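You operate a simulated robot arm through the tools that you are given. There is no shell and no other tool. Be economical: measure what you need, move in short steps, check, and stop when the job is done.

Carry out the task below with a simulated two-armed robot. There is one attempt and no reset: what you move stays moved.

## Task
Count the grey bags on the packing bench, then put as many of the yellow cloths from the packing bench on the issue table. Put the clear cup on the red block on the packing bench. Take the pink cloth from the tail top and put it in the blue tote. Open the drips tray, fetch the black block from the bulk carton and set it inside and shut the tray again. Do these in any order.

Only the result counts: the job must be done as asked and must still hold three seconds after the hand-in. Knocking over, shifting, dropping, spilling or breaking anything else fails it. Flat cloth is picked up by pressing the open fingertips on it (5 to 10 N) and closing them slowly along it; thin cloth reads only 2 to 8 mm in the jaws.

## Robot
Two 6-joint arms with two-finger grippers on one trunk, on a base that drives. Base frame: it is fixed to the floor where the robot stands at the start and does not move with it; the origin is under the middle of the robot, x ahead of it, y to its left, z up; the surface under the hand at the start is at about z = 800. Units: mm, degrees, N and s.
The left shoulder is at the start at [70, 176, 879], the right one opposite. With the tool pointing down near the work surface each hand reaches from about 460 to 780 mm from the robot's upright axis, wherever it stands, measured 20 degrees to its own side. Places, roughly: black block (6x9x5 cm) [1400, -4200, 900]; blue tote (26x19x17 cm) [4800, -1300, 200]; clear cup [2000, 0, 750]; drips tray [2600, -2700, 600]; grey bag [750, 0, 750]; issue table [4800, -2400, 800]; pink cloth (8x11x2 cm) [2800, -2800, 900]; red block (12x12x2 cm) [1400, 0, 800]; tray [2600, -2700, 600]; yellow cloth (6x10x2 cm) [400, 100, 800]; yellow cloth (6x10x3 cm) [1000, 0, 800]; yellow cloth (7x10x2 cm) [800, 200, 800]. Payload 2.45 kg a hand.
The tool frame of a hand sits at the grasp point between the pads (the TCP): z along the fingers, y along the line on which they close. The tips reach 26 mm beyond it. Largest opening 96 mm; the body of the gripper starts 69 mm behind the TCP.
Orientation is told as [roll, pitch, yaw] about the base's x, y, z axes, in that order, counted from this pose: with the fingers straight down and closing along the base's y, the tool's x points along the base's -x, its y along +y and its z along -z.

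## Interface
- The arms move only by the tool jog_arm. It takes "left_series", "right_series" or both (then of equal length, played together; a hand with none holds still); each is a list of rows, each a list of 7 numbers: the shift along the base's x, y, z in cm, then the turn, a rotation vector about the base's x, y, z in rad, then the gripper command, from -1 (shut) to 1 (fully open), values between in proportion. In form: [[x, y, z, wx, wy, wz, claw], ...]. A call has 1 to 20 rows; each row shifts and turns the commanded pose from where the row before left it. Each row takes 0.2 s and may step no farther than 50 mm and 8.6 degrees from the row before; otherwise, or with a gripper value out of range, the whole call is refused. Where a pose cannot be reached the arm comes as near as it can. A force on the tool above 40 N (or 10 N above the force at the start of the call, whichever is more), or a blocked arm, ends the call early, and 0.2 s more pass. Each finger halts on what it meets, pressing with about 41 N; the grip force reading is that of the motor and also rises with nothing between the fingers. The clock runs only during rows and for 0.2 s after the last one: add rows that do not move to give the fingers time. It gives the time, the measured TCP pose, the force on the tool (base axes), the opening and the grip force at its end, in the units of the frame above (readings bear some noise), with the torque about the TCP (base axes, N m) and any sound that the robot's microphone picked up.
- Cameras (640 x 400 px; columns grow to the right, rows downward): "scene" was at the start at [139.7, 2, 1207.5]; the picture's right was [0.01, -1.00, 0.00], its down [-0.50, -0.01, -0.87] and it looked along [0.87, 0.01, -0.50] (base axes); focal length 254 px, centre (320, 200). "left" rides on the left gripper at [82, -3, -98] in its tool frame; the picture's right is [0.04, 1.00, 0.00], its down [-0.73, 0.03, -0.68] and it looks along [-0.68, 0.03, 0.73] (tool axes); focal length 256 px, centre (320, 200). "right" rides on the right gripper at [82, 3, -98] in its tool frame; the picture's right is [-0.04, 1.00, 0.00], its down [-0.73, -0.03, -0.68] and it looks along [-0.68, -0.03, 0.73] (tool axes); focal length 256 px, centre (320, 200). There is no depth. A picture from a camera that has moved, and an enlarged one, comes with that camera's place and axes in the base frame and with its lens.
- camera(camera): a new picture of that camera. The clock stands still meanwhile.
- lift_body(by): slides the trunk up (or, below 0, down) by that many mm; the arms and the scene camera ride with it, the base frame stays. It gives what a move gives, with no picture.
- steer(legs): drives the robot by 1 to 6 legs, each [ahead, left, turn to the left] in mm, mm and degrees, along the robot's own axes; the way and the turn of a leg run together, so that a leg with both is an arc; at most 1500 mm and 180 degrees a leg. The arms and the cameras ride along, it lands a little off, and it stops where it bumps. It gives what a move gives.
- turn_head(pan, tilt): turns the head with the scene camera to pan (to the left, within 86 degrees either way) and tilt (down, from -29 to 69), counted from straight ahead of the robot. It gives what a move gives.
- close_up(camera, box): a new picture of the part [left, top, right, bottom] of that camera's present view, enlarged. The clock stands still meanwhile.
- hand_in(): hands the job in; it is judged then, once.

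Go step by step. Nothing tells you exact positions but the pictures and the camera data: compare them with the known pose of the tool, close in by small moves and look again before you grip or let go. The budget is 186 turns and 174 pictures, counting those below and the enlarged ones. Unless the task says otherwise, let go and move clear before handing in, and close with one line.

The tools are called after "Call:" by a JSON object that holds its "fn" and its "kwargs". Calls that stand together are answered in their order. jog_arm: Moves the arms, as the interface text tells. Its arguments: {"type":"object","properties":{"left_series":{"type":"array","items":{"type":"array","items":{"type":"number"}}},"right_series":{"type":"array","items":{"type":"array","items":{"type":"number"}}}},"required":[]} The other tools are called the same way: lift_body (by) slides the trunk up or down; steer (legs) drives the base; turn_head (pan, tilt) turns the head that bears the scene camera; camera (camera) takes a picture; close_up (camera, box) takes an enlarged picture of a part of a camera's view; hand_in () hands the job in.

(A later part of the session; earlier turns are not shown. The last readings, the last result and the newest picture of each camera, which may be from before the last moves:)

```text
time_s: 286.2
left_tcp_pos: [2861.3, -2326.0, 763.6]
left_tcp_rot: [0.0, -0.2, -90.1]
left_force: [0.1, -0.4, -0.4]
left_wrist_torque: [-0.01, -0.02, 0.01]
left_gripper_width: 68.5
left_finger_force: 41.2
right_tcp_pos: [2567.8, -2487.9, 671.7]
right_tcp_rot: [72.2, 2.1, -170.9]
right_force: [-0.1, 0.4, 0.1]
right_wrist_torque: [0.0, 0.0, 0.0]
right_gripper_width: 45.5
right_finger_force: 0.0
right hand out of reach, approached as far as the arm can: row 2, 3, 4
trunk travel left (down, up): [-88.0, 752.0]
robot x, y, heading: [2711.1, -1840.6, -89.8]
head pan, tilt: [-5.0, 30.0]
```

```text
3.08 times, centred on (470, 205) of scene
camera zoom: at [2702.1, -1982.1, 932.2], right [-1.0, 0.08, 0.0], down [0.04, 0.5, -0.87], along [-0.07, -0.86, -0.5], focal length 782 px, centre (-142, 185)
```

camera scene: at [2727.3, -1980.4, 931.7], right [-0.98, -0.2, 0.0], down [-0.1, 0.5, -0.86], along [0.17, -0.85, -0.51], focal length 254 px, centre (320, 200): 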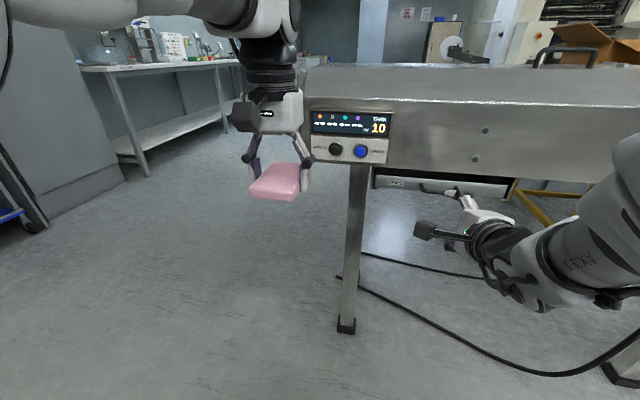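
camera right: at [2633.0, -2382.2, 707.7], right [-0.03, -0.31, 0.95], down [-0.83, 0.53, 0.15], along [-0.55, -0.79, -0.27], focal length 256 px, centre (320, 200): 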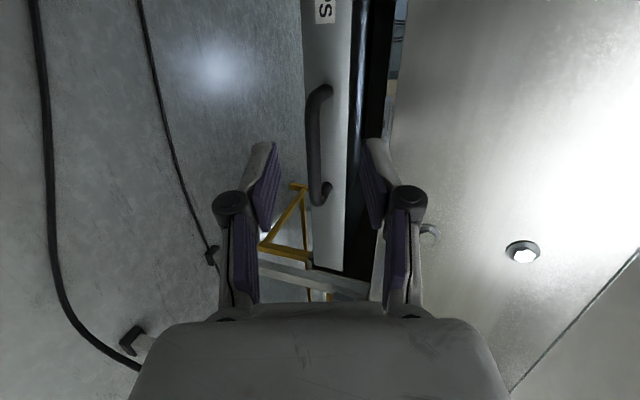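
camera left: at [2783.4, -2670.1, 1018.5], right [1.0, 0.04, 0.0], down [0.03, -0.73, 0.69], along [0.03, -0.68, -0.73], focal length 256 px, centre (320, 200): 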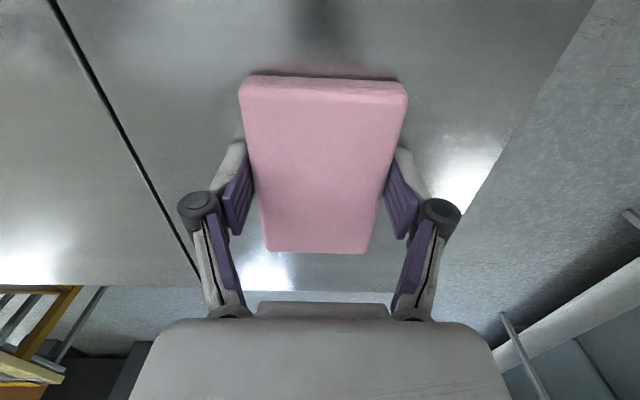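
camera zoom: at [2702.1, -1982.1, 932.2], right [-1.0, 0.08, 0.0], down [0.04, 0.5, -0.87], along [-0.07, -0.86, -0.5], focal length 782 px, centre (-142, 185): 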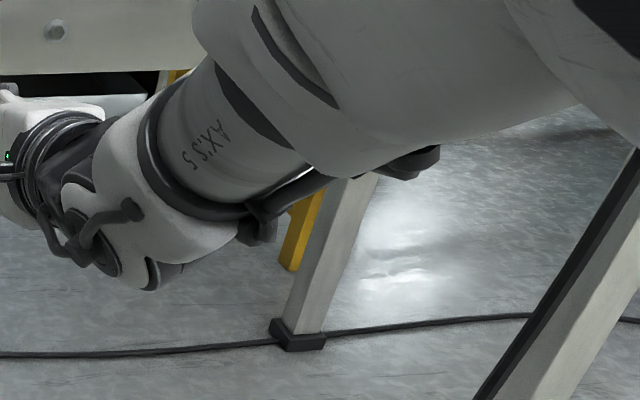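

The bar lies right on the finger axis. I'll lower the trunk 15 mm and drive forward ~43 mm so the jaws straddle the bar.

Call:
{"fn": "lift_body", "kwargs": {"by": -15}}

Call:
{"fn": "steer", "kwargs": {"legs": [[42, 0, 0]]}}

Call:
{"fn": "camera", "kwargs": {"camera": "right"}}

```text
time_s: 286.8
left_tcp_pos: [2860.4, -2325.5, 748.3]
left_tcp_rot: [0.0, -0.2, -90.1]
left_force: [0.3, 0.3, -0.1]
left_wrist_torque: [0.05, 0.03, 0.02]
left_gripper_width: 68.5
left_finger_force: 41.4
right_tcp_pos: [2568.6, -2486.3, 657.9]
right_tcp_rot: [72.3, 2.1, -170.9]
right_force: [0.0, 0.5, 0.2]
right_wrist_torque: [0.04, 0.02, 0.02]
right_gripper_width: 45.7
right_finger_force: 0.0
trunk travel left (down, up): [-73.0, 767.0]
robot x, y, heading: [2709.0, -1840.1, -89.6]
head pan, tilt: [-5.0, 30.0]
```

```text
time_s: 287.7
left_tcp_pos: [2862.5, -2368.7, 748.4]
left_tcp_rot: [0.0, -0.1, -90.0]
left_force: [-0.7, 0.1, -0.5]
left_wrist_torque: [-0.01, 0.0, -0.02]
left_gripper_width: 68.6
left_finger_force: 40.7
right_tcp_pos: [2568.1, -2529.0, 657.8]
right_tcp_rot: [72.3, 2.1, -170.9]
right_force: [0.2, 1.0, -0.6]
right_wrist_torque: [0.03, 0.01, 0.01]
right_gripper_width: 45.6
right_finger_force: 0.1
trunk travel left (down, up): [-73.0, 767.0]
robot x, y, heading: [2710.2, -1881.7, -89.7]
head pan, tilt: [-5.0, 30.0]
```

```text
62 pictures are left
camera right: at [2633.1, -2424.4, 692.6], right [-0.03, -0.31, 0.95], down [-0.83, 0.53, 0.15], along [-0.55, -0.79, -0.27], focal length 256 px, centre (320, 200)
```

right: 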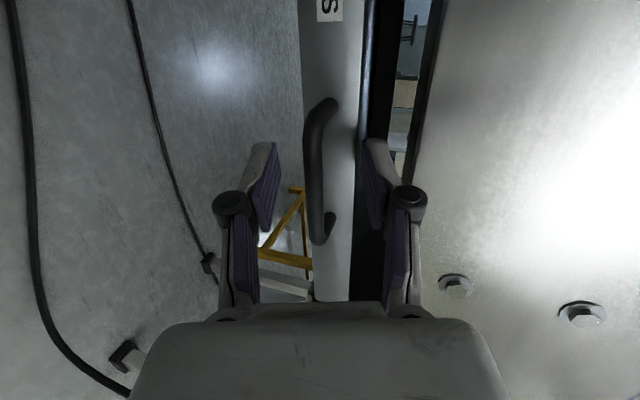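

The bar is between the pads. Close the right hand on it.

Call:
{"fn": "jog_arm", "kwargs": {"right_series": [[0, 0, 0, 0, 0, 0, -0.4], [0, 0, 0, 0, 0, 0, -0.7], [0, 0, 0, 0, 0, 0, -1], [0, 0, 0, 0, 0, 0, -1]]}}

Call:
{"fn": "camera", "kwargs": {"camera": "right"}}

```text
time_s: 288.7
left_tcp_pos: [2862.6, -2367.6, 747.3]
left_tcp_rot: [-0.1, -0.1, -90.1]
left_force: [0.1, 0.3, -0.6]
left_wrist_torque: [0.01, -0.01, 0.01]
left_gripper_width: 68.4
left_finger_force: 40.5
right_tcp_pos: [2568.1, -2529.4, 654.2]
right_tcp_rot: [71.8, 2.1, -171.0]
right_force: [7.3, 19.5, -23.9]
right_wrist_torque: [0.38, -0.39, -0.18]
right_gripper_width: 9.0
right_finger_force: 36.9
trunk travel left (down, up): [-73.0, 767.0]
robot x, y, heading: [2709.9, -1882.7, -89.8]
head pan, tilt: [-5.0, 30.0]
```

```text
61 pictures are left
camera right: at [2633.0, -2424.1, 690.0], right [-0.02, -0.32, 0.95], down [-0.83, 0.53, 0.16], along [-0.55, -0.79, -0.28], focal length 256 px, centre (320, 200)
```

right: 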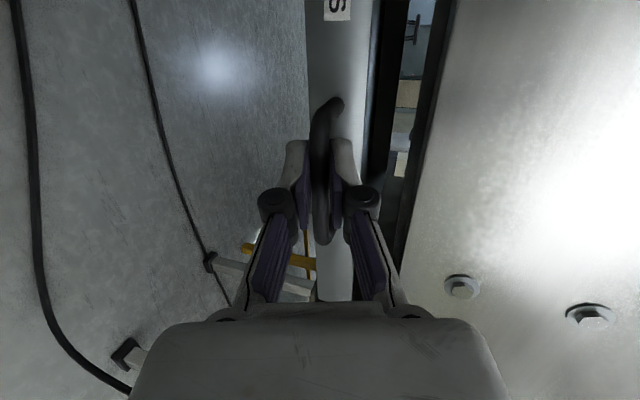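

Bar gripped (9 mm). Pull the tray by driving back in two stages.

Call:
{"fn": "steer", "kwargs": {"legs": [[-100, 0, 0]]}}

Call:
{"fn": "camera", "kwargs": {"camera": "scene"}}

```text
time_s: 289.9
left_tcp_pos: [2862.2, -2271.7, 746.0]
left_tcp_rot: [-0.1, 0.0, -90.2]
left_force: [0.4, -0.2, -0.5]
left_wrist_torque: [0.01, 0.03, 0.0]
left_gripper_width: 68.7
left_finger_force: 41.1
right_tcp_pos: [2568.6, -2432.9, 654.5]
right_tcp_rot: [72.0, 1.9, -171.0]
right_force: [16.8, -1.3, -32.7]
right_wrist_torque: [0.39, -0.55, 0.17]
right_gripper_width: 9.3
right_finger_force: 35.7
trunk travel left (down, up): [-73.0, 767.0]
robot x, y, heading: [2708.9, -1788.0, -89.6]
head pan, tilt: [-5.0, 30.0]
```

```text
60 pictures are left
camera scene: at [2702.5, -1928.5, 916.5], right [-1.0, 0.08, 0.0], down [0.04, 0.5, -0.86], along [-0.07, -0.86, -0.5], focal length 254 px, centre (320, 200)
```

scene: 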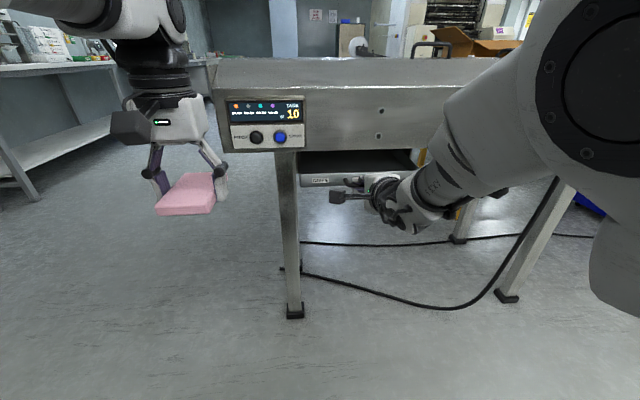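

The tray is sliding out. Pull another 100 mm.

Call:
{"fn": "steer", "kwargs": {"legs": [[-100, 0, 0]]}}

Call:
{"fn": "camera", "kwargs": {"camera": "scene"}}

```text
time_s: 291.0
left_tcp_pos: [2861.0, -2173.3, 746.7]
left_tcp_rot: [0.0, -0.1, -90.1]
left_force: [0.7, -0.1, 0.2]
left_wrist_torque: [0.0, 0.02, -0.02]
left_gripper_width: 68.5
left_finger_force: 41.0
right_tcp_pos: [2568.5, -2333.2, 654.4]
right_tcp_rot: [72.0, 1.9, -170.9]
right_force: [19.7, 0.0, -24.2]
right_wrist_torque: [0.3, -0.67, 0.23]
right_gripper_width: 8.9
right_finger_force: 36.8
trunk travel left (down, up): [-73.0, 767.0]
robot x, y, heading: [2708.4, -1687.0, -89.9]
head pan, tilt: [-5.0, 30.0]
```

```text
59 pictures are left
camera scene: at [2702.7, -1829.3, 916.7], right [-1.0, 0.08, 0.0], down [0.04, 0.5, -0.86], along [-0.07, -0.86, -0.5], focal length 254 px, centre (320, 200)
```

scene: 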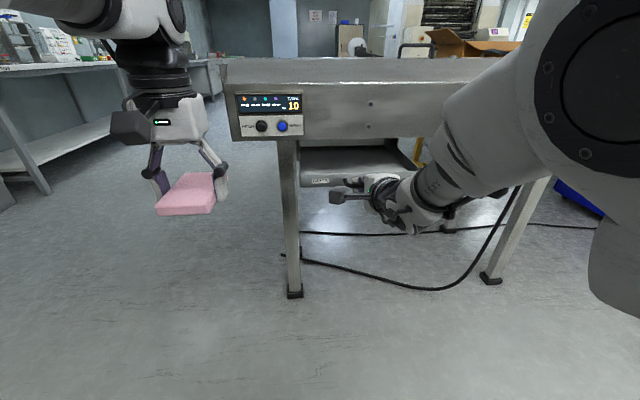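

The tray is open by 200 mm. Release the handle and back away.

Call:
{"fn": "jog_arm", "kwargs": {"right_series": [[0, 0, 0, 0, 0, 0, -0.7], [0, 0, 0, 0, 0, 0, -0.3], [0, 0, 0, 0, 0, 0, 0.1], [0, 0, 0, 0, 0, 0, 0.2]]}}

Call:
{"fn": "steer", "kwargs": {"legs": [[-150, 0, 0]]}}

Call:
{"fn": "camera", "kwargs": {"camera": "scene"}}

```text
time_s: 292.0
left_tcp_pos: [2861.7, -2171.0, 748.5]
left_tcp_rot: [0.0, -0.2, -90.2]
left_force: [0.3, 0.6, -0.4]
left_wrist_torque: [0.0, 0.01, -0.02]
left_gripper_width: 68.7
left_finger_force: 40.9
right_tcp_pos: [2567.1, -2332.7, 656.7]
right_tcp_rot: [72.0, 2.0, -170.9]
right_force: [-0.3, -0.3, 0.2]
right_wrist_torque: [-0.03, -0.01, -0.02]
right_gripper_width: 57.7
right_finger_force: 0.0
trunk travel left (down, up): [-73.0, 767.0]
robot x, y, heading: [2710.2, -1688.4, -89.9]
head pan, tilt: [-5.0, 30.0]
```

```text
time_s: 293.4
left_tcp_pos: [2860.1, -2024.3, 748.6]
left_tcp_rot: [0.0, -0.2, -90.2]
left_force: [0.4, 0.5, 0.5]
left_wrist_torque: [0.01, 0.01, 0.01]
left_gripper_width: 68.4
left_finger_force: 41.2
right_tcp_pos: [2565.6, -2185.3, 656.1]
right_tcp_rot: [72.1, 2.0, -171.0]
right_force: [-1.0, 0.9, 0.1]
right_wrist_torque: [0.01, 0.01, 0.0]
right_gripper_width: 57.7
right_finger_force: 0.1
trunk travel left (down, up): [-73.0, 767.0]
robot x, y, heading: [2710.1, -1537.8, -90.1]
head pan, tilt: [-5.0, 30.0]
```

```text
58 pictures are left
camera scene: at [2701.1, -1679.9, 917.2], right [-1.0, 0.08, 0.0], down [0.04, 0.5, -0.87], along [-0.07, -0.86, -0.5], focal length 254 px, centre (320, 200)
```

scene: 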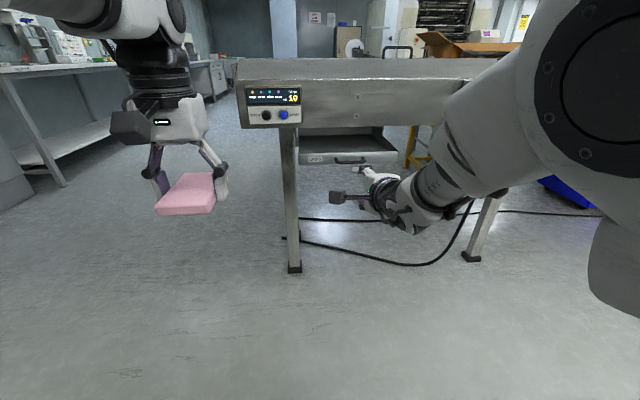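

Tray stays open. I'll restore the right hand to pointing down (reverse roll, then pitch), then deliver the pink cloth to the tote.

Call:
{"fn": "jog_arm", "kwargs": {"right_series": [[0, 0, 0.5, -0.0238, 0.1347, 0.0415, 0.5], [0, 0, 0.5, -0.0238, 0.1347, 0.0415, 0.5], [0, 0, 0.5, -0.0238, 0.1347, 0.0415, 0.5], [0, 0, 0.5, -0.0238, 0.1347, 0.0415, 0.5], [0, 0, 0.5, -0.0238, 0.1347, 0.0415, 0.5], [0, 0, 0, -0.0238, 0.1347, 0.0415, 0.5], [0, 0, 0, -0.0238, 0.1347, 0.0415, 0.5], [0, 0, 0, -0.0238, 0.1347, 0.0415, 0.5], [0, 0, 0, -0.0238, 0.1347, 0.0415, 0.5], [0, 0, 0, -0.0238, 0.1347, 0.0415, 0.5], [0, 0, 0, -0.0238, 0.1347, 0.0415, 0.5]]}}

Call:
{"fn": "jog_arm", "kwargs": {"right_series": [[-0.4, 0.9, 0.3, 0.14, 0, 0, 1], [-0.4, 0.9, 0.3, 0.14, 0, 0, 1], [-0.4, 0.9, 0.3, 0.14, 0, 0, 1], [-0.4, 0.9, 0.3, 0.14, 0, 0, 1], [-0.4, 0.9, 0.3, 0.14, 0, 0, 1], [-0.4, 0.9, 0.3, 0.14, 0, 0, 1], [-0.4, 0.9, 0.3, 0.14, 0, 0, 1], [-0.4, 0.9, 0.3, 0.14, 0, 0, 1], [-0.4, 0.9, 0.3, 0.14, 0, 0, 1], [-0.4, 0.9, 0.3, 0, 0, 0, 1]]}}

```text
time_s: 295.8
left_tcp_pos: [2861.1, -2023.4, 749.5]
left_tcp_rot: [0.0, -0.3, -90.2]
left_force: [0.3, -0.2, -0.5]
left_wrist_torque: [0.01, 0.0, 0.03]
left_gripper_width: 68.6
left_finger_force: 41.0
right_tcp_pos: [2565.8, -2184.1, 681.5]
right_tcp_rot: [5.4, -73.4, -86.6]
right_force: [-0.2, -0.7, -0.7]
right_wrist_torque: [0.01, 0.01, -0.01]
right_gripper_width: 72.2
right_finger_force: 0.0
trunk travel left (down, up): [-73.0, 767.0]
robot x, y, heading: [2707.2, -1542.3, -90.1]
head pan, tilt: [-5.0, 30.0]
```

```text
time_s: 298.0
left_tcp_pos: [2859.7, -2022.9, 748.7]
left_tcp_rot: [0.0, -0.2, -90.2]
left_force: [0.5, 0.1, 0.1]
left_wrist_torque: [0.03, 0.01, 0.01]
left_gripper_width: 68.5
left_finger_force: 40.9
right_tcp_pos: [2534.7, -2100.5, 710.4]
right_tcp_rot: [10.0, -6.3, -89.2]
right_force: [-0.5, -0.5, 0.4]
right_wrist_torque: [0.0, 0.02, 0.02]
right_gripper_width: 95.9
right_finger_force: 0.1
right hand out of reach, approached as far as the arm can: row 3
trunk travel left (down, up): [-73.0, 767.0]
robot x, y, heading: [2709.2, -1538.2, -90.0]
head pan, tilt: [-5.0, 30.0]
```

Call:
{"fn": "jog_arm", "kwargs": {"right_series": [[0, 0, 1, 0.055, 0.0875, 0, 1], [0, 0, 1, 0.055, 0.0875, 0, 1], [0, 0, 0, 0, 0, 0, 1]]}}

Call:
{"fn": "steer", "kwargs": {"legs": [[0, 0, 90], [1200, 0, 0]]}}

Call:
{"fn": "turn_head", "kwargs": {"pan": 5, "tilt": 30}}

Call:
{"fn": "camera", "kwargs": {"camera": "scene"}}

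```text
time_s: 298.8
left_tcp_pos: [2860.2, -2023.2, 747.9]
left_tcp_rot: [0.0, -0.2, -90.3]
left_force: [-0.7, -0.1, 0.3]
left_wrist_torque: [0.0, 0.0, 0.04]
left_gripper_width: 68.8
left_finger_force: 41.4
right_tcp_pos: [2535.8, -2100.4, 729.4]
right_tcp_rot: [0.2, 0.2, -88.7]
right_force: [0.5, -0.5, -0.6]
right_wrist_torque: [-0.02, 0.02, 0.02]
right_gripper_width: 96.0
right_finger_force: 0.1
trunk travel left (down, up): [-73.0, 767.0]
robot x, y, heading: [2709.7, -1540.4, -90.0]
head pan, tilt: [-5.0, 30.0]
```

```text
time_s: 308.7
left_tcp_pos: [4388.9, -1361.8, 748.5]
left_tcp_rot: [0.1, -0.2, 0.8]
left_force: [-0.3, 1.2, 0.6]
left_wrist_torque: [0.0, 0.04, 0.05]
left_gripper_width: 68.6
left_finger_force: 41.1
right_tcp_pos: [4472.7, -1684.7, 729.6]
right_tcp_rot: [0.3, 0.2, 2.3]
right_force: [0.0, 0.0, -0.9]
right_wrist_torque: [0.0, 0.01, 0.02]
right_gripper_width: 95.9
right_finger_force: 0.0
trunk travel left (down, up): [-73.0, 767.0]
robot x, y, heading: [3910.7, -1516.6, 1.4]
head pan, tilt: [-5.0, 30.0]
```

```text
time_s: 309.4
left_tcp_pos: [4390.0, -1360.4, 747.9]
left_tcp_rot: [0.1, -0.2, 1.0]
left_force: [0.0, -0.1, -0.2]
left_wrist_torque: [0.01, 0.02, 0.0]
left_gripper_width: 68.5
left_finger_force: 41.1
right_tcp_pos: [4472.9, -1684.3, 728.5]
right_tcp_rot: [0.2, 0.2, 2.5]
right_force: [0.3, -0.2, 0.3]
right_wrist_torque: [-0.02, 0.0, 0.0]
right_gripper_width: 95.9
right_finger_force: 0.1
trunk travel left (down, up): [-73.0, 767.0]
robot x, y, heading: [3908.8, -1521.6, 1.1]
head pan, tilt: [5.0, 30.0]
```

```text
57 pictures are left
camera scene: at [4048.0, -1509.7, 917.2], right [0.11, -0.99, 0.0], down [-0.5, -0.05, -0.87], along [0.86, 0.09, -0.5], focal length 254 px, centre (320, 200)
```

scene: 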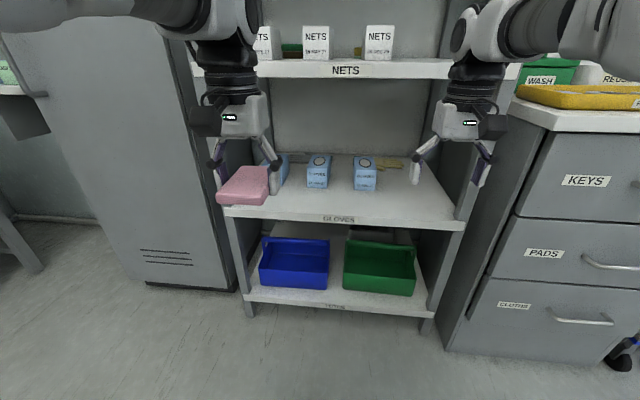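

The blue tote spans about x 4760–4920, y -1468..-1205, top z ≈ 215, with a shelf above at ~440. I'll lower the trunk fully, pitch the left hand forward 60° and lower it, and swing the right hand aside.

Call:
{"fn": "lift_body", "kwargs": {"by": -72}}

Call:
{"fn": "jog_arm", "kwargs": {"left_series": [[0, 0, -4, 0, -0.131, 0, -1], [0, 0, -4, 0, -0.131, 0, -1], [0, 0, -4, 0, -0.131, 0, -1], [0, 0, -4, 0, -0.131, 0, -1], [0.5, 0, -4, 0, -0.131, 0, -1], [0.5, 0, -4, 0, -0.131, 0, -1], [0.5, 0, -4, 0, -0.131, 0, -1], [0.5, 0, -4, 0, -0.131, 0, -1], [0.5, 0, -3, 0, 0, 0, -1], [0, 0, 0, 0, 0, 0, -1]], "right_series": [[-2.5, -2.8, 1, 0, 0, 0, 1], [-2.5, -2.8, 1, 0, 0, 0, 1], [-2.5, -2.8, 1, 0, 0, 0, 1], [-2.5, -2.8, 1, 0, 0, 0, 1], [-2.5, -2.8, 1, 0, 0, 0, 1], [-2.5, -2.8, 1, 0, 0, 0, 1], [-2.5, -2.8, 1, 0, 0, 0, 1], [-2.5, -2.8, 1, 0, 0, 0, 1], [-2.5, -2.8, 0, 0, 0, 0, 1], [0, 0, 0, 0, 0, 0, 1]]}}

Call:
{"fn": "camera", "kwargs": {"camera": "scene"}}

```text
time_s: 310.5
left_tcp_pos: [4390.4, -1362.5, 676.2]
left_tcp_rot: [0.0, -0.3, 0.9]
left_force: [-0.1, -0.6, 0.6]
left_wrist_torque: [0.01, 0.02, -0.02]
left_gripper_width: 68.6
left_finger_force: 41.1
right_tcp_pos: [4473.2, -1686.1, 658.5]
right_tcp_rot: [0.2, 0.2, 2.4]
right_force: [0.4, -0.1, 0.0]
right_wrist_torque: [0.03, 0.01, 0.02]
right_gripper_width: 96.0
right_finger_force: 0.1
trunk travel left (down, up): [-1.0, 839.0]
robot x, y, heading: [3909.6, -1520.2, 1.3]
head pan, tilt: [5.0, 30.0]
```

```text
time_s: 312.7
left_tcp_pos: [4466.0, -1342.0, 463.2]
left_tcp_rot: [-9.7, -55.6, 7.2]
left_force: [-0.3, -0.9, -0.2]
left_wrist_torque: [0.0, 0.0, -0.01]
left_gripper_width: 68.6
left_finger_force: 40.9
left hand out of reach, approached as far as the arm can: row 1, 2, 3, 5, 6, 7, 8, 9
right_tcp_pos: [4368.2, -1945.6, 763.1]
right_tcp_rot: [0.3, 0.3, 2.5]
right_force: [1.0, -0.4, 0.0]
right_wrist_torque: [-0.03, 0.01, 0.0]
right_gripper_width: 96.1
right_finger_force: 0.0
right hand out of reach, approached as far as the arm can: row 4, 5, 6, 7, 8, 9
trunk travel left (down, up): [-1.0, 839.0]
robot x, y, heading: [3906.9, -1522.6, 1.1]
head pan, tilt: [5.0, 30.0]
```

```text
56 pictures are left
camera scene: at [4048.0, -1509.8, 845.2], right [0.11, -0.99, 0.0], down [-0.5, -0.05, -0.87], along [0.86, 0.09, -0.5], focal length 254 px, centre (320, 200)
```

scene: 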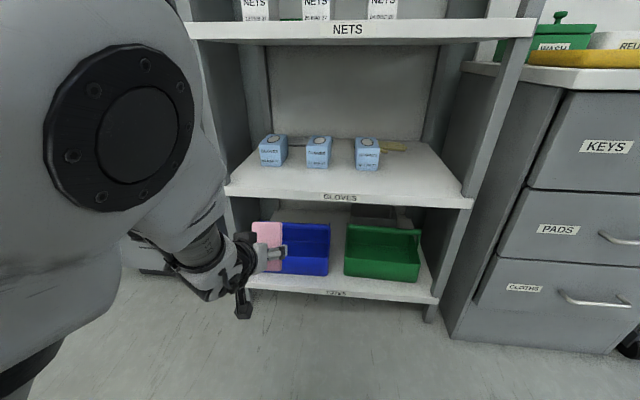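

The hand is pitched; it needs more forward extension to get lower. Move it ahead and down.

Call:
{"fn": "jog_arm", "kwargs": {"left_series": [[2, 0, -2.5, 0, 0, 0, -1], [2, 0, -2.5, 0, 0, 0, -1], [2, 0, -2.5, 0, 0, 0, -1], [2, 0, -2.5, 0, 0, 0, -1], [2, 0, -2.5, 0, 0, 0, -1], [2, 0, -2.5, 0, 0, 0, -1], [0, 0, 0, 0, 0, 0, -1]]}}

Call:
{"fn": "camera", "kwargs": {"camera": "left"}}

```text
time_s: 314.5
left_tcp_pos: [4567.6, -1366.5, 471.9]
left_tcp_rot: [-12.4, -55.4, 10.2]
left_force: [0.5, -0.6, 0.5]
left_wrist_torque: [0.03, -0.02, 0.04]
left_gripper_width: 68.5
left_finger_force: 40.6
left hand out of reach, approached as far as the arm can: row 1, 2, 3, 4, 5, 6
right_tcp_pos: [4368.6, -1944.6, 763.2]
right_tcp_rot: [0.3, 0.3, 2.5]
right_force: [-0.8, -0.2, 0.6]
right_wrist_torque: [0.0, 0.0, 0.02]
right_gripper_width: 96.3
right_finger_force: 0.0
trunk travel left (down, up): [-1.0, 839.0]
robot x, y, heading: [3904.4, -1519.7, 1.0]
head pan, tilt: [5.0, 30.0]
stopped in row 7 (left hand): the arm was blocked; the commanded pose is now the measured one
```

```text
55 pictures are left
camera left: at [4440.5, -1371.7, 458.7], right [-0.02, 0.99, -0.15], down [-0.15, 0.15, 0.98], along [0.99, 0.05, 0.15], focal length 256 px, centre (320, 200)
```

left: 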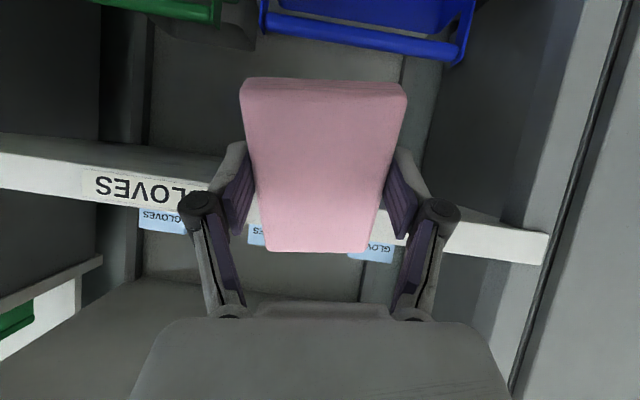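

Call:
{"fn": "jog_arm", "kwargs": {"left_series": [[0, 0, -1, 0.05, 0.12, -0.05, -1], [0, 0, -2, 0.05, 0.12, -0.05, -1], [0, 0, -3, 0.05, 0.12, -0.05, -1], [0, 0, -4, 0, 0, 0, -1], [0, 0, -4, 0, 0, 0, -1], [0, 0, -4, 0, 0, 0, -1], [0, 0, 0, 0, 0, 0, -1]]}}

Call:
{"fn": "camera", "kwargs": {"camera": "scene"}}

```text
time_s: 316.1
left_tcp_pos: [4568.0, -1370.0, 297.0]
left_tcp_rot: [0.8, -34.7, -8.3]
left_force: [-0.3, 0.0, -0.1]
left_wrist_torque: [0.0, 0.01, -0.04]
left_gripper_width: 68.6
left_finger_force: 40.8
left hand out of reach, approached as far as the arm can: row 2, 3
right_tcp_pos: [4367.4, -1943.9, 762.8]
right_tcp_rot: [0.3, 0.3, 2.4]
right_force: [-0.3, 0.0, -0.1]
right_wrist_torque: [-0.01, 0.03, 0.03]
right_gripper_width: 96.1
right_finger_force: 0.0
trunk travel left (down, up): [-1.0, 839.0]
robot x, y, heading: [3906.1, -1525.5, 1.3]
head pan, tilt: [5.0, 30.0]
```

```text
54 pictures are left
camera scene: at [4048.1, -1509.6, 845.1], right [0.11, -0.99, 0.0], down [-0.5, -0.05, -0.87], along [0.86, 0.09, -0.5], focal length 254 px, centre (320, 200)
```

scene: 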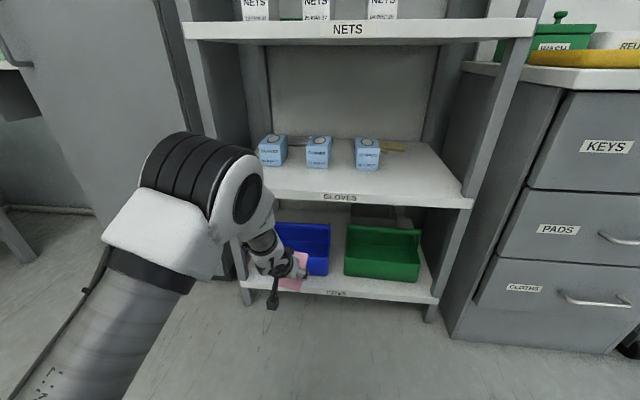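

It reaches z = 297 now at 35° pitch. Try pitching further forward at this height.

Call:
{"fn": "jog_arm", "kwargs": {"left_series": [[0.5, 0, 0, 0, -0.1, 0.03, -1], [0.5, 0, 0, 0, -0.1, 0.03, -1], [0.5, 0, 0, 0, -0.1, 0.03, -1], [0.5, 0, 0, 0, -0.1, 0.03, -1], [0, 0, 0, 0, 0, 0, -1]]}}

Call:
{"fn": "camera", "kwargs": {"camera": "left"}}

```text
time_s: 317.3
left_tcp_pos: [4601.8, -1369.6, 362.8]
left_tcp_rot: [-1.6, -48.2, -4.8]
left_force: [0.6, -0.2, 0.2]
left_wrist_torque: [0.0, -0.03, 0.02]
left_gripper_width: 68.7
left_finger_force: 40.7
left hand out of reach, approached as far as the arm can: row 1, 2, 3, 4
right_tcp_pos: [4367.4, -1943.6, 762.5]
right_tcp_rot: [0.4, 0.4, 2.4]
right_force: [-0.1, 0.4, -0.4]
right_wrist_torque: [-0.01, 0.01, -0.01]
right_gripper_width: 96.0
right_finger_force: 0.0
trunk travel left (down, up): [-1.0, 839.0]
robot x, y, heading: [3910.2, -1521.4, 1.0]
head pan, tilt: [5.0, 30.0]
```

```text
53 pictures are left
camera left: at [4474.2, -1360.3, 367.7], right [0.08, 1.0, -0.05], down [-0.01, 0.05, 1.0], along [1.0, -0.08, 0.02], focal length 256 px, centre (320, 200)
```

left: 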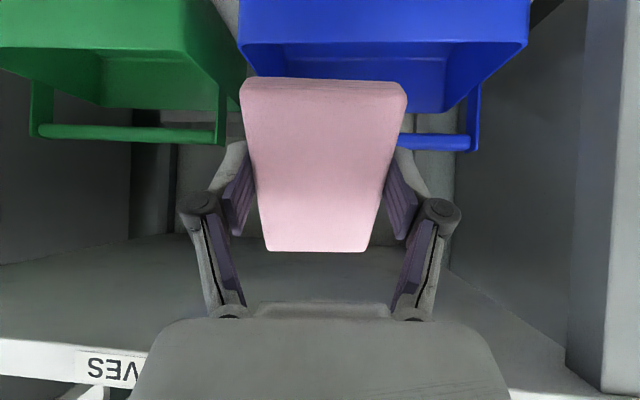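

Useful view. I'll zoom on the tote from the scene camera to pin down its rim and the shelf above.

Call:
{"fn": "close_up", "kwargs": {"camera": "scene", "box": [230, 180, 450, 320]}}

```text
2.86 times, centred on (340, 250) of scene
camera zoom: at [4048.0, -1509.7, 845.2], right [0.11, -0.99, 0.0], down [-0.5, -0.05, -0.87], along [0.86, 0.09, -0.5], focal length 726 px, centre (263, 57)
```

zoom: 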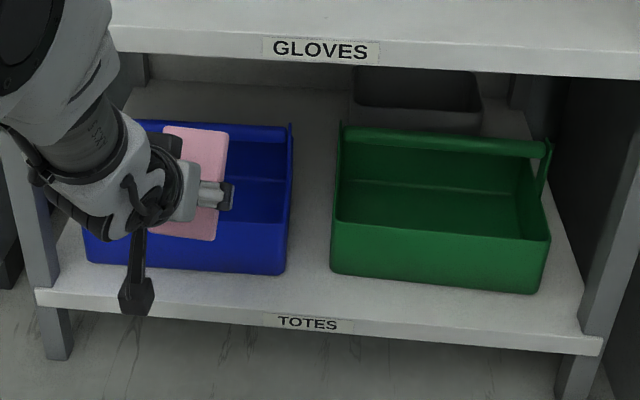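

The tote has a carry bar across its middle (x ≈ 4815, z ≈ 290) and a rim at ~219, so the cloth must go into the ~85 mm gap in front of the bar. I'll ease the pitch to ~38° and roll the hand 90° so the cloth's narrow side fits.

Call:
{"fn": "jog_arm", "kwargs": {"left_series": [[-2, 0, -1, 0, 0.09, 0.04, -1], [-2, 0, -1, 0, 0.09, 0.03, -1], [-1, 0, -1, -0.088, 0, 0.1125, -1], [0, 0, 0, -0.088, 0, 0.1125, -1], [0, 0, 0, -0.088, 0, 0.1125, -1], [0, 0, 0, -0.088, 0, 0.1125, -1], [0, 0, 0, -0.088, 0, 0.1125, -1], [0, 0, 0, -0.088, 0, 0.1125, -1], [0, 0, 0, -0.088, 0, 0.1125, -1], [0, 0, 0, -0.088, 0, 0.1125, -1], [0, 0, 0, -0.088, 0, 0.1125, -1], [0, 0, 0, -0.088, 0, 0.1125, -1], [0, 0, 0, -0.088, 0, 0.1125, -1], [0, 0, 0, 0, 0, 0, -1]]}}

Call:
{"fn": "camera", "kwargs": {"camera": "left"}}

Call:
{"fn": "camera", "kwargs": {"camera": "scene"}}

```text
time_s: 320.3
left_tcp_pos: [4550.8, -1365.7, 334.5]
left_tcp_rot: [-39.6, 1.1, 90.3]
left_force: [0.2, 0.1, 0.0]
left_wrist_torque: [0.02, 0.02, -0.02]
left_gripper_width: 68.6
left_finger_force: 40.9
left hand out of reach, approached as far as the arm can: row 13
right_tcp_pos: [4367.7, -1943.6, 762.4]
right_tcp_rot: [0.3, 0.2, 2.4]
right_force: [-0.3, 0.6, -0.5]
right_wrist_torque: [0.01, 0.01, 0.02]
right_gripper_width: 96.1
right_finger_force: 0.0
trunk travel left (down, up): [-1.0, 839.0]
robot x, y, heading: [3909.6, -1517.4, 1.0]
head pan, tilt: [5.0, 30.0]
```

```text
51 pictures are left
camera left: at [4491.0, -1447.6, 414.5], right [-0.77, -0.06, -0.64], down [-0.46, 0.74, 0.49], along [0.44, 0.67, -0.6], focal length 256 px, centre (320, 200)
```

left: 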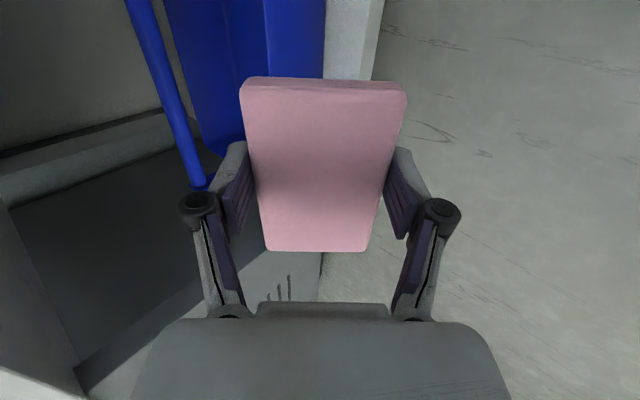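

```text
50 pictures are left
camera scene: at [4048.0, -1509.7, 845.2], right [0.11, -0.99, 0.0], down [-0.5, -0.05, -0.87], along [0.86, 0.09, -0.5], focal length 254 px, centre (320, 200)
```

scene: 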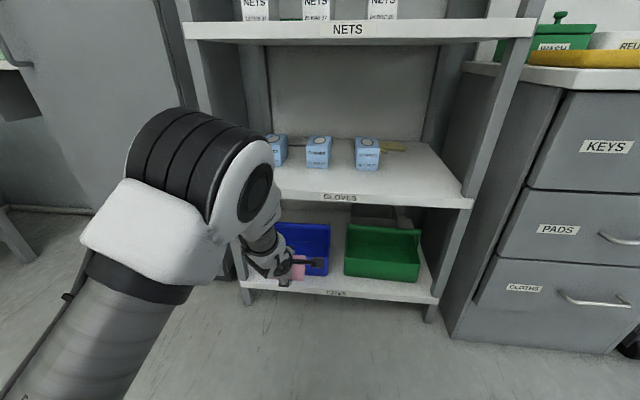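

The roll worked: fingers point 40° forward with the narrow side in the x–z plane. Plan: release with TCP at about (4757,-1340,302). First pull the right hand back so it clears the drawer unit.

Call:
{"fn": "jog_arm", "kwargs": {"right_series": [[-3, 1, 1, 0, 0, 0, 1], [-3, 1, 1, 0, 0, 0, 1], [-3, 1, 1, 0, 0, 0, 1], [-3, 1, 1, 0, 0, 0, 1], [0, 0, 0, 0, 0, 0, 1]], "left_series": [[1, 0.5, -0.3, 0, 0, 0, -1], [1, 0.5, -0.3, 0, 0, 0, -1], [1, 0.5, -0.3, 0, 0, 0, -1], [1, 0.5, -0.3, 0, 0, 0, -1], [0, 0, 0, 0, 0, 0, -1]]}}

```text
time_s: 321.5
left_tcp_pos: [4594.7, -1356.5, 339.3]
left_tcp_rot: [-40.2, 0.4, 89.3]
left_force: [0.1, -0.2, 0.2]
left_wrist_torque: [0.01, 0.02, 0.04]
left_gripper_width: 68.6
left_finger_force: 40.5
left hand out of reach, approached as far as the arm can: row 1, 2, 4
right_tcp_pos: [4345.0, -1926.2, 816.9]
right_tcp_rot: [0.3, 0.1, 2.4]
right_force: [0.0, -0.4, 1.0]
right_wrist_torque: [-0.03, 0.02, -0.02]
right_gripper_width: 96.2
right_finger_force: 0.1
right hand out of reach, approached as far as the arm can: row 1, 2, 3, 4
trunk travel left (down, up): [-1.0, 839.0]
robot x, y, heading: [3909.6, -1521.4, 1.0]
head pan, tilt: [5.0, 30.0]
```

Now drive forward ~160 mm and a little left, then view.

Call:
{"fn": "steer", "kwargs": {"legs": [[120, 15, -1], [38, 0, 0]]}}

Call:
{"fn": "camera", "kwargs": {"camera": "left"}}

Call:
{"fn": "close_up", "kwargs": {"camera": "scene", "box": [200, 180, 460, 350]}}

```text
time_s: 323.3
left_tcp_pos: [4733.0, -1348.4, 326.9]
left_tcp_rot: [-38.1, -0.3, 88.3]
left_force: [-0.2, 0.0, 0.0]
left_wrist_torque: [0.0, 0.0, -0.01]
left_gripper_width: 68.7
left_finger_force: 40.9
right_tcp_pos: [4488.0, -1916.7, 815.9]
right_tcp_rot: [0.3, 0.3, 1.4]
right_force: [-1.3, -0.6, 0.4]
right_wrist_torque: [0.02, 0.0, 0.03]
right_gripper_width: 95.9
right_finger_force: 0.1
trunk travel left (down, up): [-1.0, 839.0]
robot x, y, heading: [4061.4, -1506.1, 0.1]
head pan, tilt: [5.0, 30.0]
stopped in leg 2: the robot was blocked; the commanded pose is now the measured one
```

```text
49 pictures are left
camera left: at [4672.1, -1430.5, 405.3], right [-0.79, -0.01, -0.62], down [-0.42, 0.74, 0.52], along [0.45, 0.67, -0.59], focal length 256 px, centre (320, 200)
```

left: 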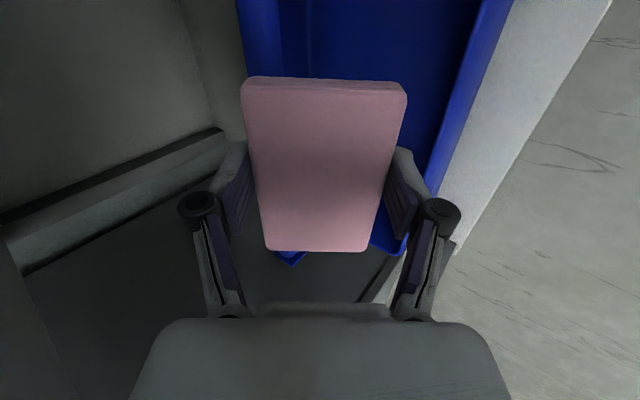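

```text
2.35 times, centred on (330, 265) of scene
camera zoom: at [4197.4, -1496.1, 845.2], right [0.09, -1.0, 0.0], down [-0.5, -0.05, -0.87], along [0.86, 0.08, -0.5], focal length 598 px, centre (296, 47)
```

zoom: 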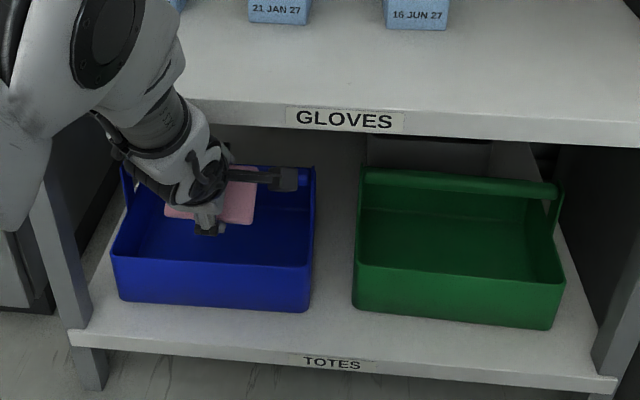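

The forearm touched the shelf edge above. I'll back off 25 mm, lower the hand 25 mm, then advance again.

Call:
{"fn": "steer", "kwargs": {"legs": [[-25, 0, 0]]}}

Call:
{"fn": "jog_arm", "kwargs": {"left_series": [[0, 0.2, -1, 0, 0, 0, -1], [0, 0.2, -1, 0, 0, 0, -1], [0, 0.2, -0.8, 0, 0, 0, -1], [0, 0, 0, 0, 0, 0, -1]]}}

Call:
{"fn": "turn_head", "kwargs": {"pan": 25, "tilt": 35}}

Call:
{"fn": "camera", "kwargs": {"camera": "scene"}}

```text
time_s: 324.1
left_tcp_pos: [4708.6, -1350.0, 326.2]
left_tcp_rot: [-38.1, -0.2, 88.3]
left_force: [1.0, -0.1, -0.1]
left_wrist_torque: [0.01, -0.02, 0.02]
left_gripper_width: 68.7
left_finger_force: 41.2
right_tcp_pos: [4462.8, -1917.3, 817.2]
right_tcp_rot: [0.3, 0.1, 1.5]
right_force: [0.0, 0.4, -0.4]
right_wrist_torque: [-0.03, 0.02, 0.02]
right_gripper_width: 95.9
right_finger_force: 0.1
trunk travel left (down, up): [-1.0, 839.0]
robot x, y, heading: [4035.6, -1506.8, 0.2]
head pan, tilt: [5.0, 30.0]
```

```text
time_s: 325.1
left_tcp_pos: [4712.9, -1349.1, 312.7]
left_tcp_rot: [-37.6, 0.1, 88.1]
left_force: [0.8, 0.3, 0.8]
left_wrist_torque: [0.0, 0.02, 0.01]
left_gripper_width: 68.3
left_finger_force: 40.7
left hand out of reach, approached as far as the arm can: row 2, 3
right_tcp_pos: [4463.4, -1917.4, 817.8]
right_tcp_rot: [0.3, 0.2, 1.6]
right_force: [0.1, 0.2, 0.2]
right_wrist_torque: [-0.02, 0.04, -0.01]
right_gripper_width: 95.8
right_finger_force: 0.0
trunk travel left (down, up): [-1.0, 839.0]
robot x, y, heading: [4035.0, -1505.2, 0.3]
head pan, tilt: [5.0, 30.0]
```

```text
time_s: 325.9
left_tcp_pos: [4712.1, -1349.0, 313.2]
left_tcp_rot: [-37.6, 0.1, 88.0]
left_force: [0.7, 0.4, -0.1]
left_wrist_torque: [0.02, -0.01, 0.01]
left_gripper_width: 68.6
left_finger_force: 41.0
right_tcp_pos: [4463.6, -1917.6, 817.4]
right_tcp_rot: [0.3, 0.3, 1.5]
right_force: [-1.1, 0.3, 0.7]
right_wrist_torque: [-0.03, 0.0, 0.03]
right_gripper_width: 96.2
right_finger_force: 0.0
trunk travel left (down, up): [-1.0, 839.0]
robot x, y, heading: [4033.3, -1503.8, 0.4]
head pan, tilt: [25.0, 35.0]
```

```text
47 pictures are left
camera scene: at [4162.2, -1467.0, 837.4], right [0.43, -0.9, 0.0], down [-0.52, -0.24, -0.82], along [0.74, 0.35, -0.57], focal length 254 px, centre (320, 200)
```

scene: 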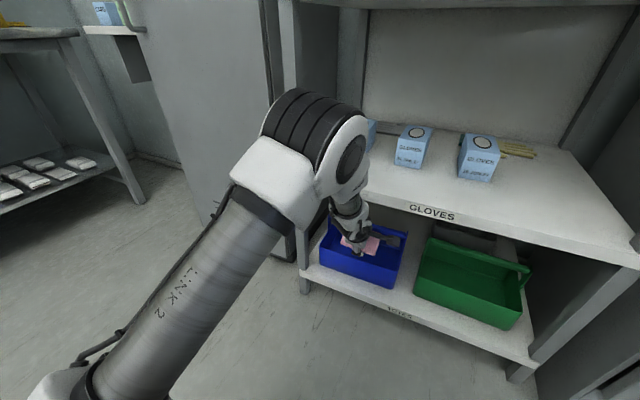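

The elbow is folded high beside the shelf edge. Back the base off 100 mm and instead extend the arm, which flattens the forearm.

Call:
{"fn": "steer", "kwargs": {"legs": [[-100, 0, 0]]}}

Call:
{"fn": "jog_arm", "kwargs": {"left_series": [[2, 0.2, -0.2, 0, 0, 0.03, -1], [2, 0.2, -0.2, 0, 0, 0, -1], [2, 0.2, -0.2, 0, 0, 0, -1], [2, 0.2, -0.2, 0, 0, 0, -1], [2, 0, -0.2, 0, 0, 0, -1], [0, 0, 0, 0, 0, 0, -1]]}}

Call:
{"fn": "camera", "kwargs": {"camera": "scene"}}

Call:
{"fn": "camera", "kwargs": {"camera": "left"}}

```text
time_s: 327.1
left_tcp_pos: [4612.6, -1348.7, 313.8]
left_tcp_rot: [-37.7, 0.1, 88.0]
left_force: [-0.1, -0.1, -0.3]
left_wrist_torque: [0.0, -0.01, -0.02]
left_gripper_width: 68.3
left_finger_force: 41.3
right_tcp_pos: [4364.3, -1917.4, 819.1]
right_tcp_rot: [0.2, 0.1, 1.6]
right_force: [0.1, 0.1, 0.2]
right_wrist_torque: [-0.01, -0.01, 0.01]
right_gripper_width: 96.3
right_finger_force: 0.0
trunk travel left (down, up): [-1.0, 839.0]
robot x, y, heading: [3931.1, -1506.9, 0.4]
head pan, tilt: [25.0, 35.0]
```

```text
time_s: 328.5
left_tcp_pos: [4708.7, -1341.8, 298.0]
left_tcp_rot: [-38.0, -0.3, 90.1]
left_force: [-0.9, -0.7, -1.0]
left_wrist_torque: [0.02, 0.0, 0.01]
left_gripper_width: 68.5
left_finger_force: 41.1
left hand out of reach, approached as far as the arm can: row 5
right_tcp_pos: [4362.9, -1918.1, 816.8]
right_tcp_rot: [0.2, 0.2, 1.6]
right_force: [-0.8, -0.1, 0.0]
right_wrist_torque: [-0.01, -0.01, 0.01]
right_gripper_width: 95.8
right_finger_force: 0.0
trunk travel left (down, up): [-1.0, 839.0]
robot x, y, heading: [3932.1, -1504.2, 0.6]
head pan, tilt: [25.0, 35.0]
```

```text
46 pictures are left
camera scene: at [4062.3, -1467.4, 837.4], right [0.43, -0.9, 0.0], down [-0.52, -0.25, -0.82], along [0.74, 0.35, -0.57], focal length 254 px, centre (320, 200)
```

scene: 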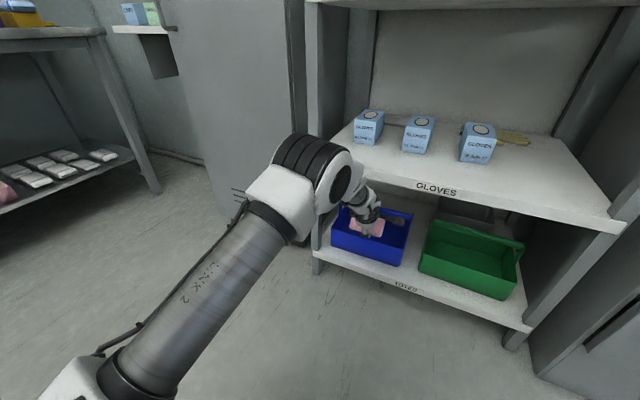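

```text
45 pictures are left
camera left: at [4651.4, -1424.4, 377.7], right [-0.79, -0.04, -0.61], down [-0.44, 0.73, 0.52], along [0.43, 0.68, -0.59], focal length 256 px, centre (320, 200)
```

left: 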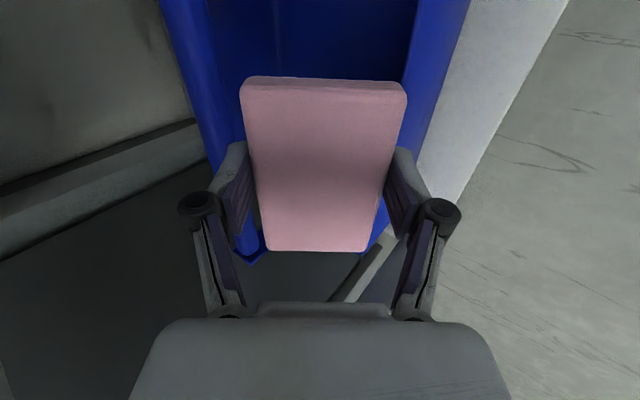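

Much better posture. Gap between rim (x ≈ 4714) and bar (x ≈ 4803) is ~87 mm. Drive 45 mm forward with the hand raised 6 mm.

Call:
{"fn": "jog_arm", "kwargs": {"left_series": [[0, 0, 0.6, 0, 0, 0, -1], [0, 0, 0, 0, 0, 0, -1]]}}

Call:
{"fn": "steer", "kwargs": {"legs": [[46, 0, 0]]}}

Call:
{"fn": "camera", "kwargs": {"camera": "left"}}

Call:
{"fn": "close_up", "kwargs": {"camera": "scene", "box": [270, 120, 490, 300]}}

```text
time_s: 329.1
left_tcp_pos: [4707.6, -1343.8, 300.3]
left_tcp_rot: [-38.0, -0.4, 90.1]
left_force: [-0.3, 0.2, -0.3]
left_wrist_torque: [0.0, -0.02, 0.02]
left_gripper_width: 68.9
left_finger_force: 40.8
left hand out of reach, approached as far as the arm can: row 1
right_tcp_pos: [4364.0, -1916.8, 817.3]
right_tcp_rot: [0.3, 0.3, 1.6]
right_force: [0.1, -0.1, 0.0]
right_wrist_torque: [-0.01, 0.01, 0.01]
right_gripper_width: 96.2
right_finger_force: 0.1
trunk travel left (down, up): [-1.0, 839.0]
robot x, y, heading: [3933.0, -1510.2, 0.2]
head pan, tilt: [25.0, 35.0]
```

```text
time_s: 330.0
left_tcp_pos: [4752.3, -1343.0, 300.5]
left_tcp_rot: [-38.0, -0.3, 90.0]
left_force: [-0.3, -0.2, -0.3]
left_wrist_torque: [0.01, 0.01, -0.01]
left_gripper_width: 68.4
left_finger_force: 40.6
right_tcp_pos: [4409.3, -1917.3, 818.4]
right_tcp_rot: [0.3, 0.2, 1.6]
right_force: [0.7, 0.0, -0.9]
right_wrist_torque: [-0.01, 0.0, -0.02]
right_gripper_width: 96.2
right_finger_force: 0.0
trunk travel left (down, up): [-1.0, 839.0]
robot x, y, heading: [3978.3, -1508.5, 0.2]
head pan, tilt: [25.0, 35.0]
```

```text
44 pictures are left
camera left: at [4694.0, -1425.0, 379.8], right [-0.79, -0.04, -0.61], down [-0.44, 0.73, 0.52], along [0.43, 0.68, -0.59], focal length 256 px, centre (320, 200)
```

left: 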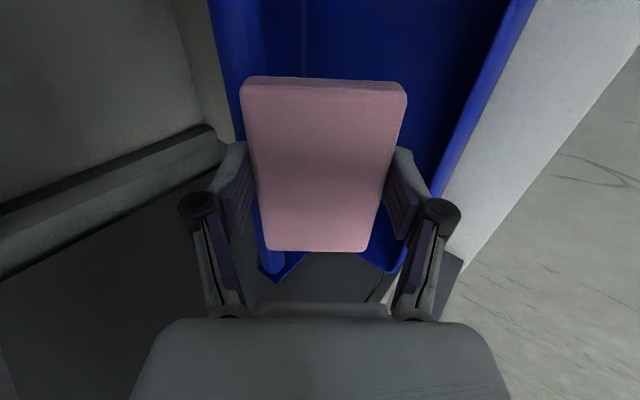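

```text
2.22 times, centred on (380, 210) of scene
camera zoom: at [4107.9, -1467.1, 837.3], right [0.43, -0.9, 0.0], down [-0.52, -0.25, -0.82], along [0.74, 0.35, -0.57], focal length 565 px, centre (187, 178)
```

zoom: 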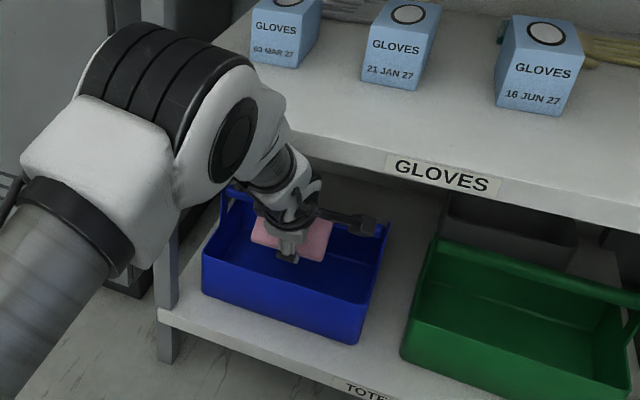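

Cloth is above the front compartment, between rim and bar. Release it.

Call:
{"fn": "jog_arm", "kwargs": {"left_series": [[0, 0, 0, 0, 0, 0, 0.5], [0, 0, 0, 0, 0, 0, 0.8], [0, 0, 0, 0, 0, 0, 0.8], [0, 0, 0, 0, 0, 0, 0.8]]}}

Call:
{"fn": "camera", "kwargs": {"camera": "left"}}

```text
time_s: 331.0
left_tcp_pos: [4752.1, -1341.9, 300.5]
left_tcp_rot: [-38.0, -0.3, 90.1]
left_force: [0.2, 0.2, 0.9]
left_wrist_torque: [0.0, 0.05, -0.02]
left_gripper_width: 86.4
left_finger_force: 0.0
right_tcp_pos: [4409.5, -1916.2, 818.0]
right_tcp_rot: [0.3, 0.2, 1.6]
right_force: [-0.7, 0.9, 0.5]
right_wrist_torque: [-0.02, 0.02, 0.02]
right_gripper_width: 95.9
right_finger_force: 0.1
trunk travel left (down, up): [-1.0, 839.0]
robot x, y, heading: [3977.5, -1503.7, 0.5]
head pan, tilt: [25.0, 35.0]
```

```text
42 pictures are left
camera left: at [4694.0, -1425.0, 380.0], right [-0.79, -0.04, -0.62], down [-0.44, 0.73, 0.52], along [0.43, 0.68, -0.59], focal length 256 px, centre (320, 200)
```

left: 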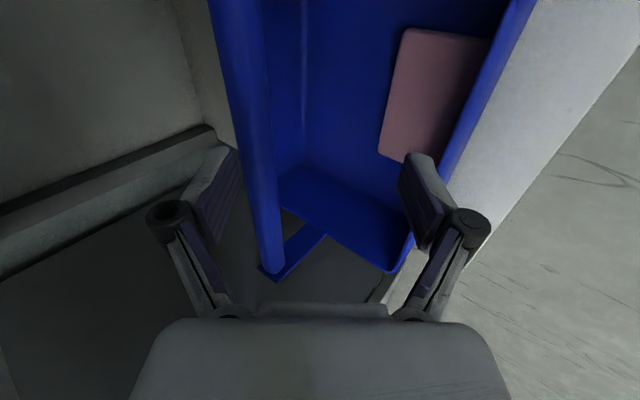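

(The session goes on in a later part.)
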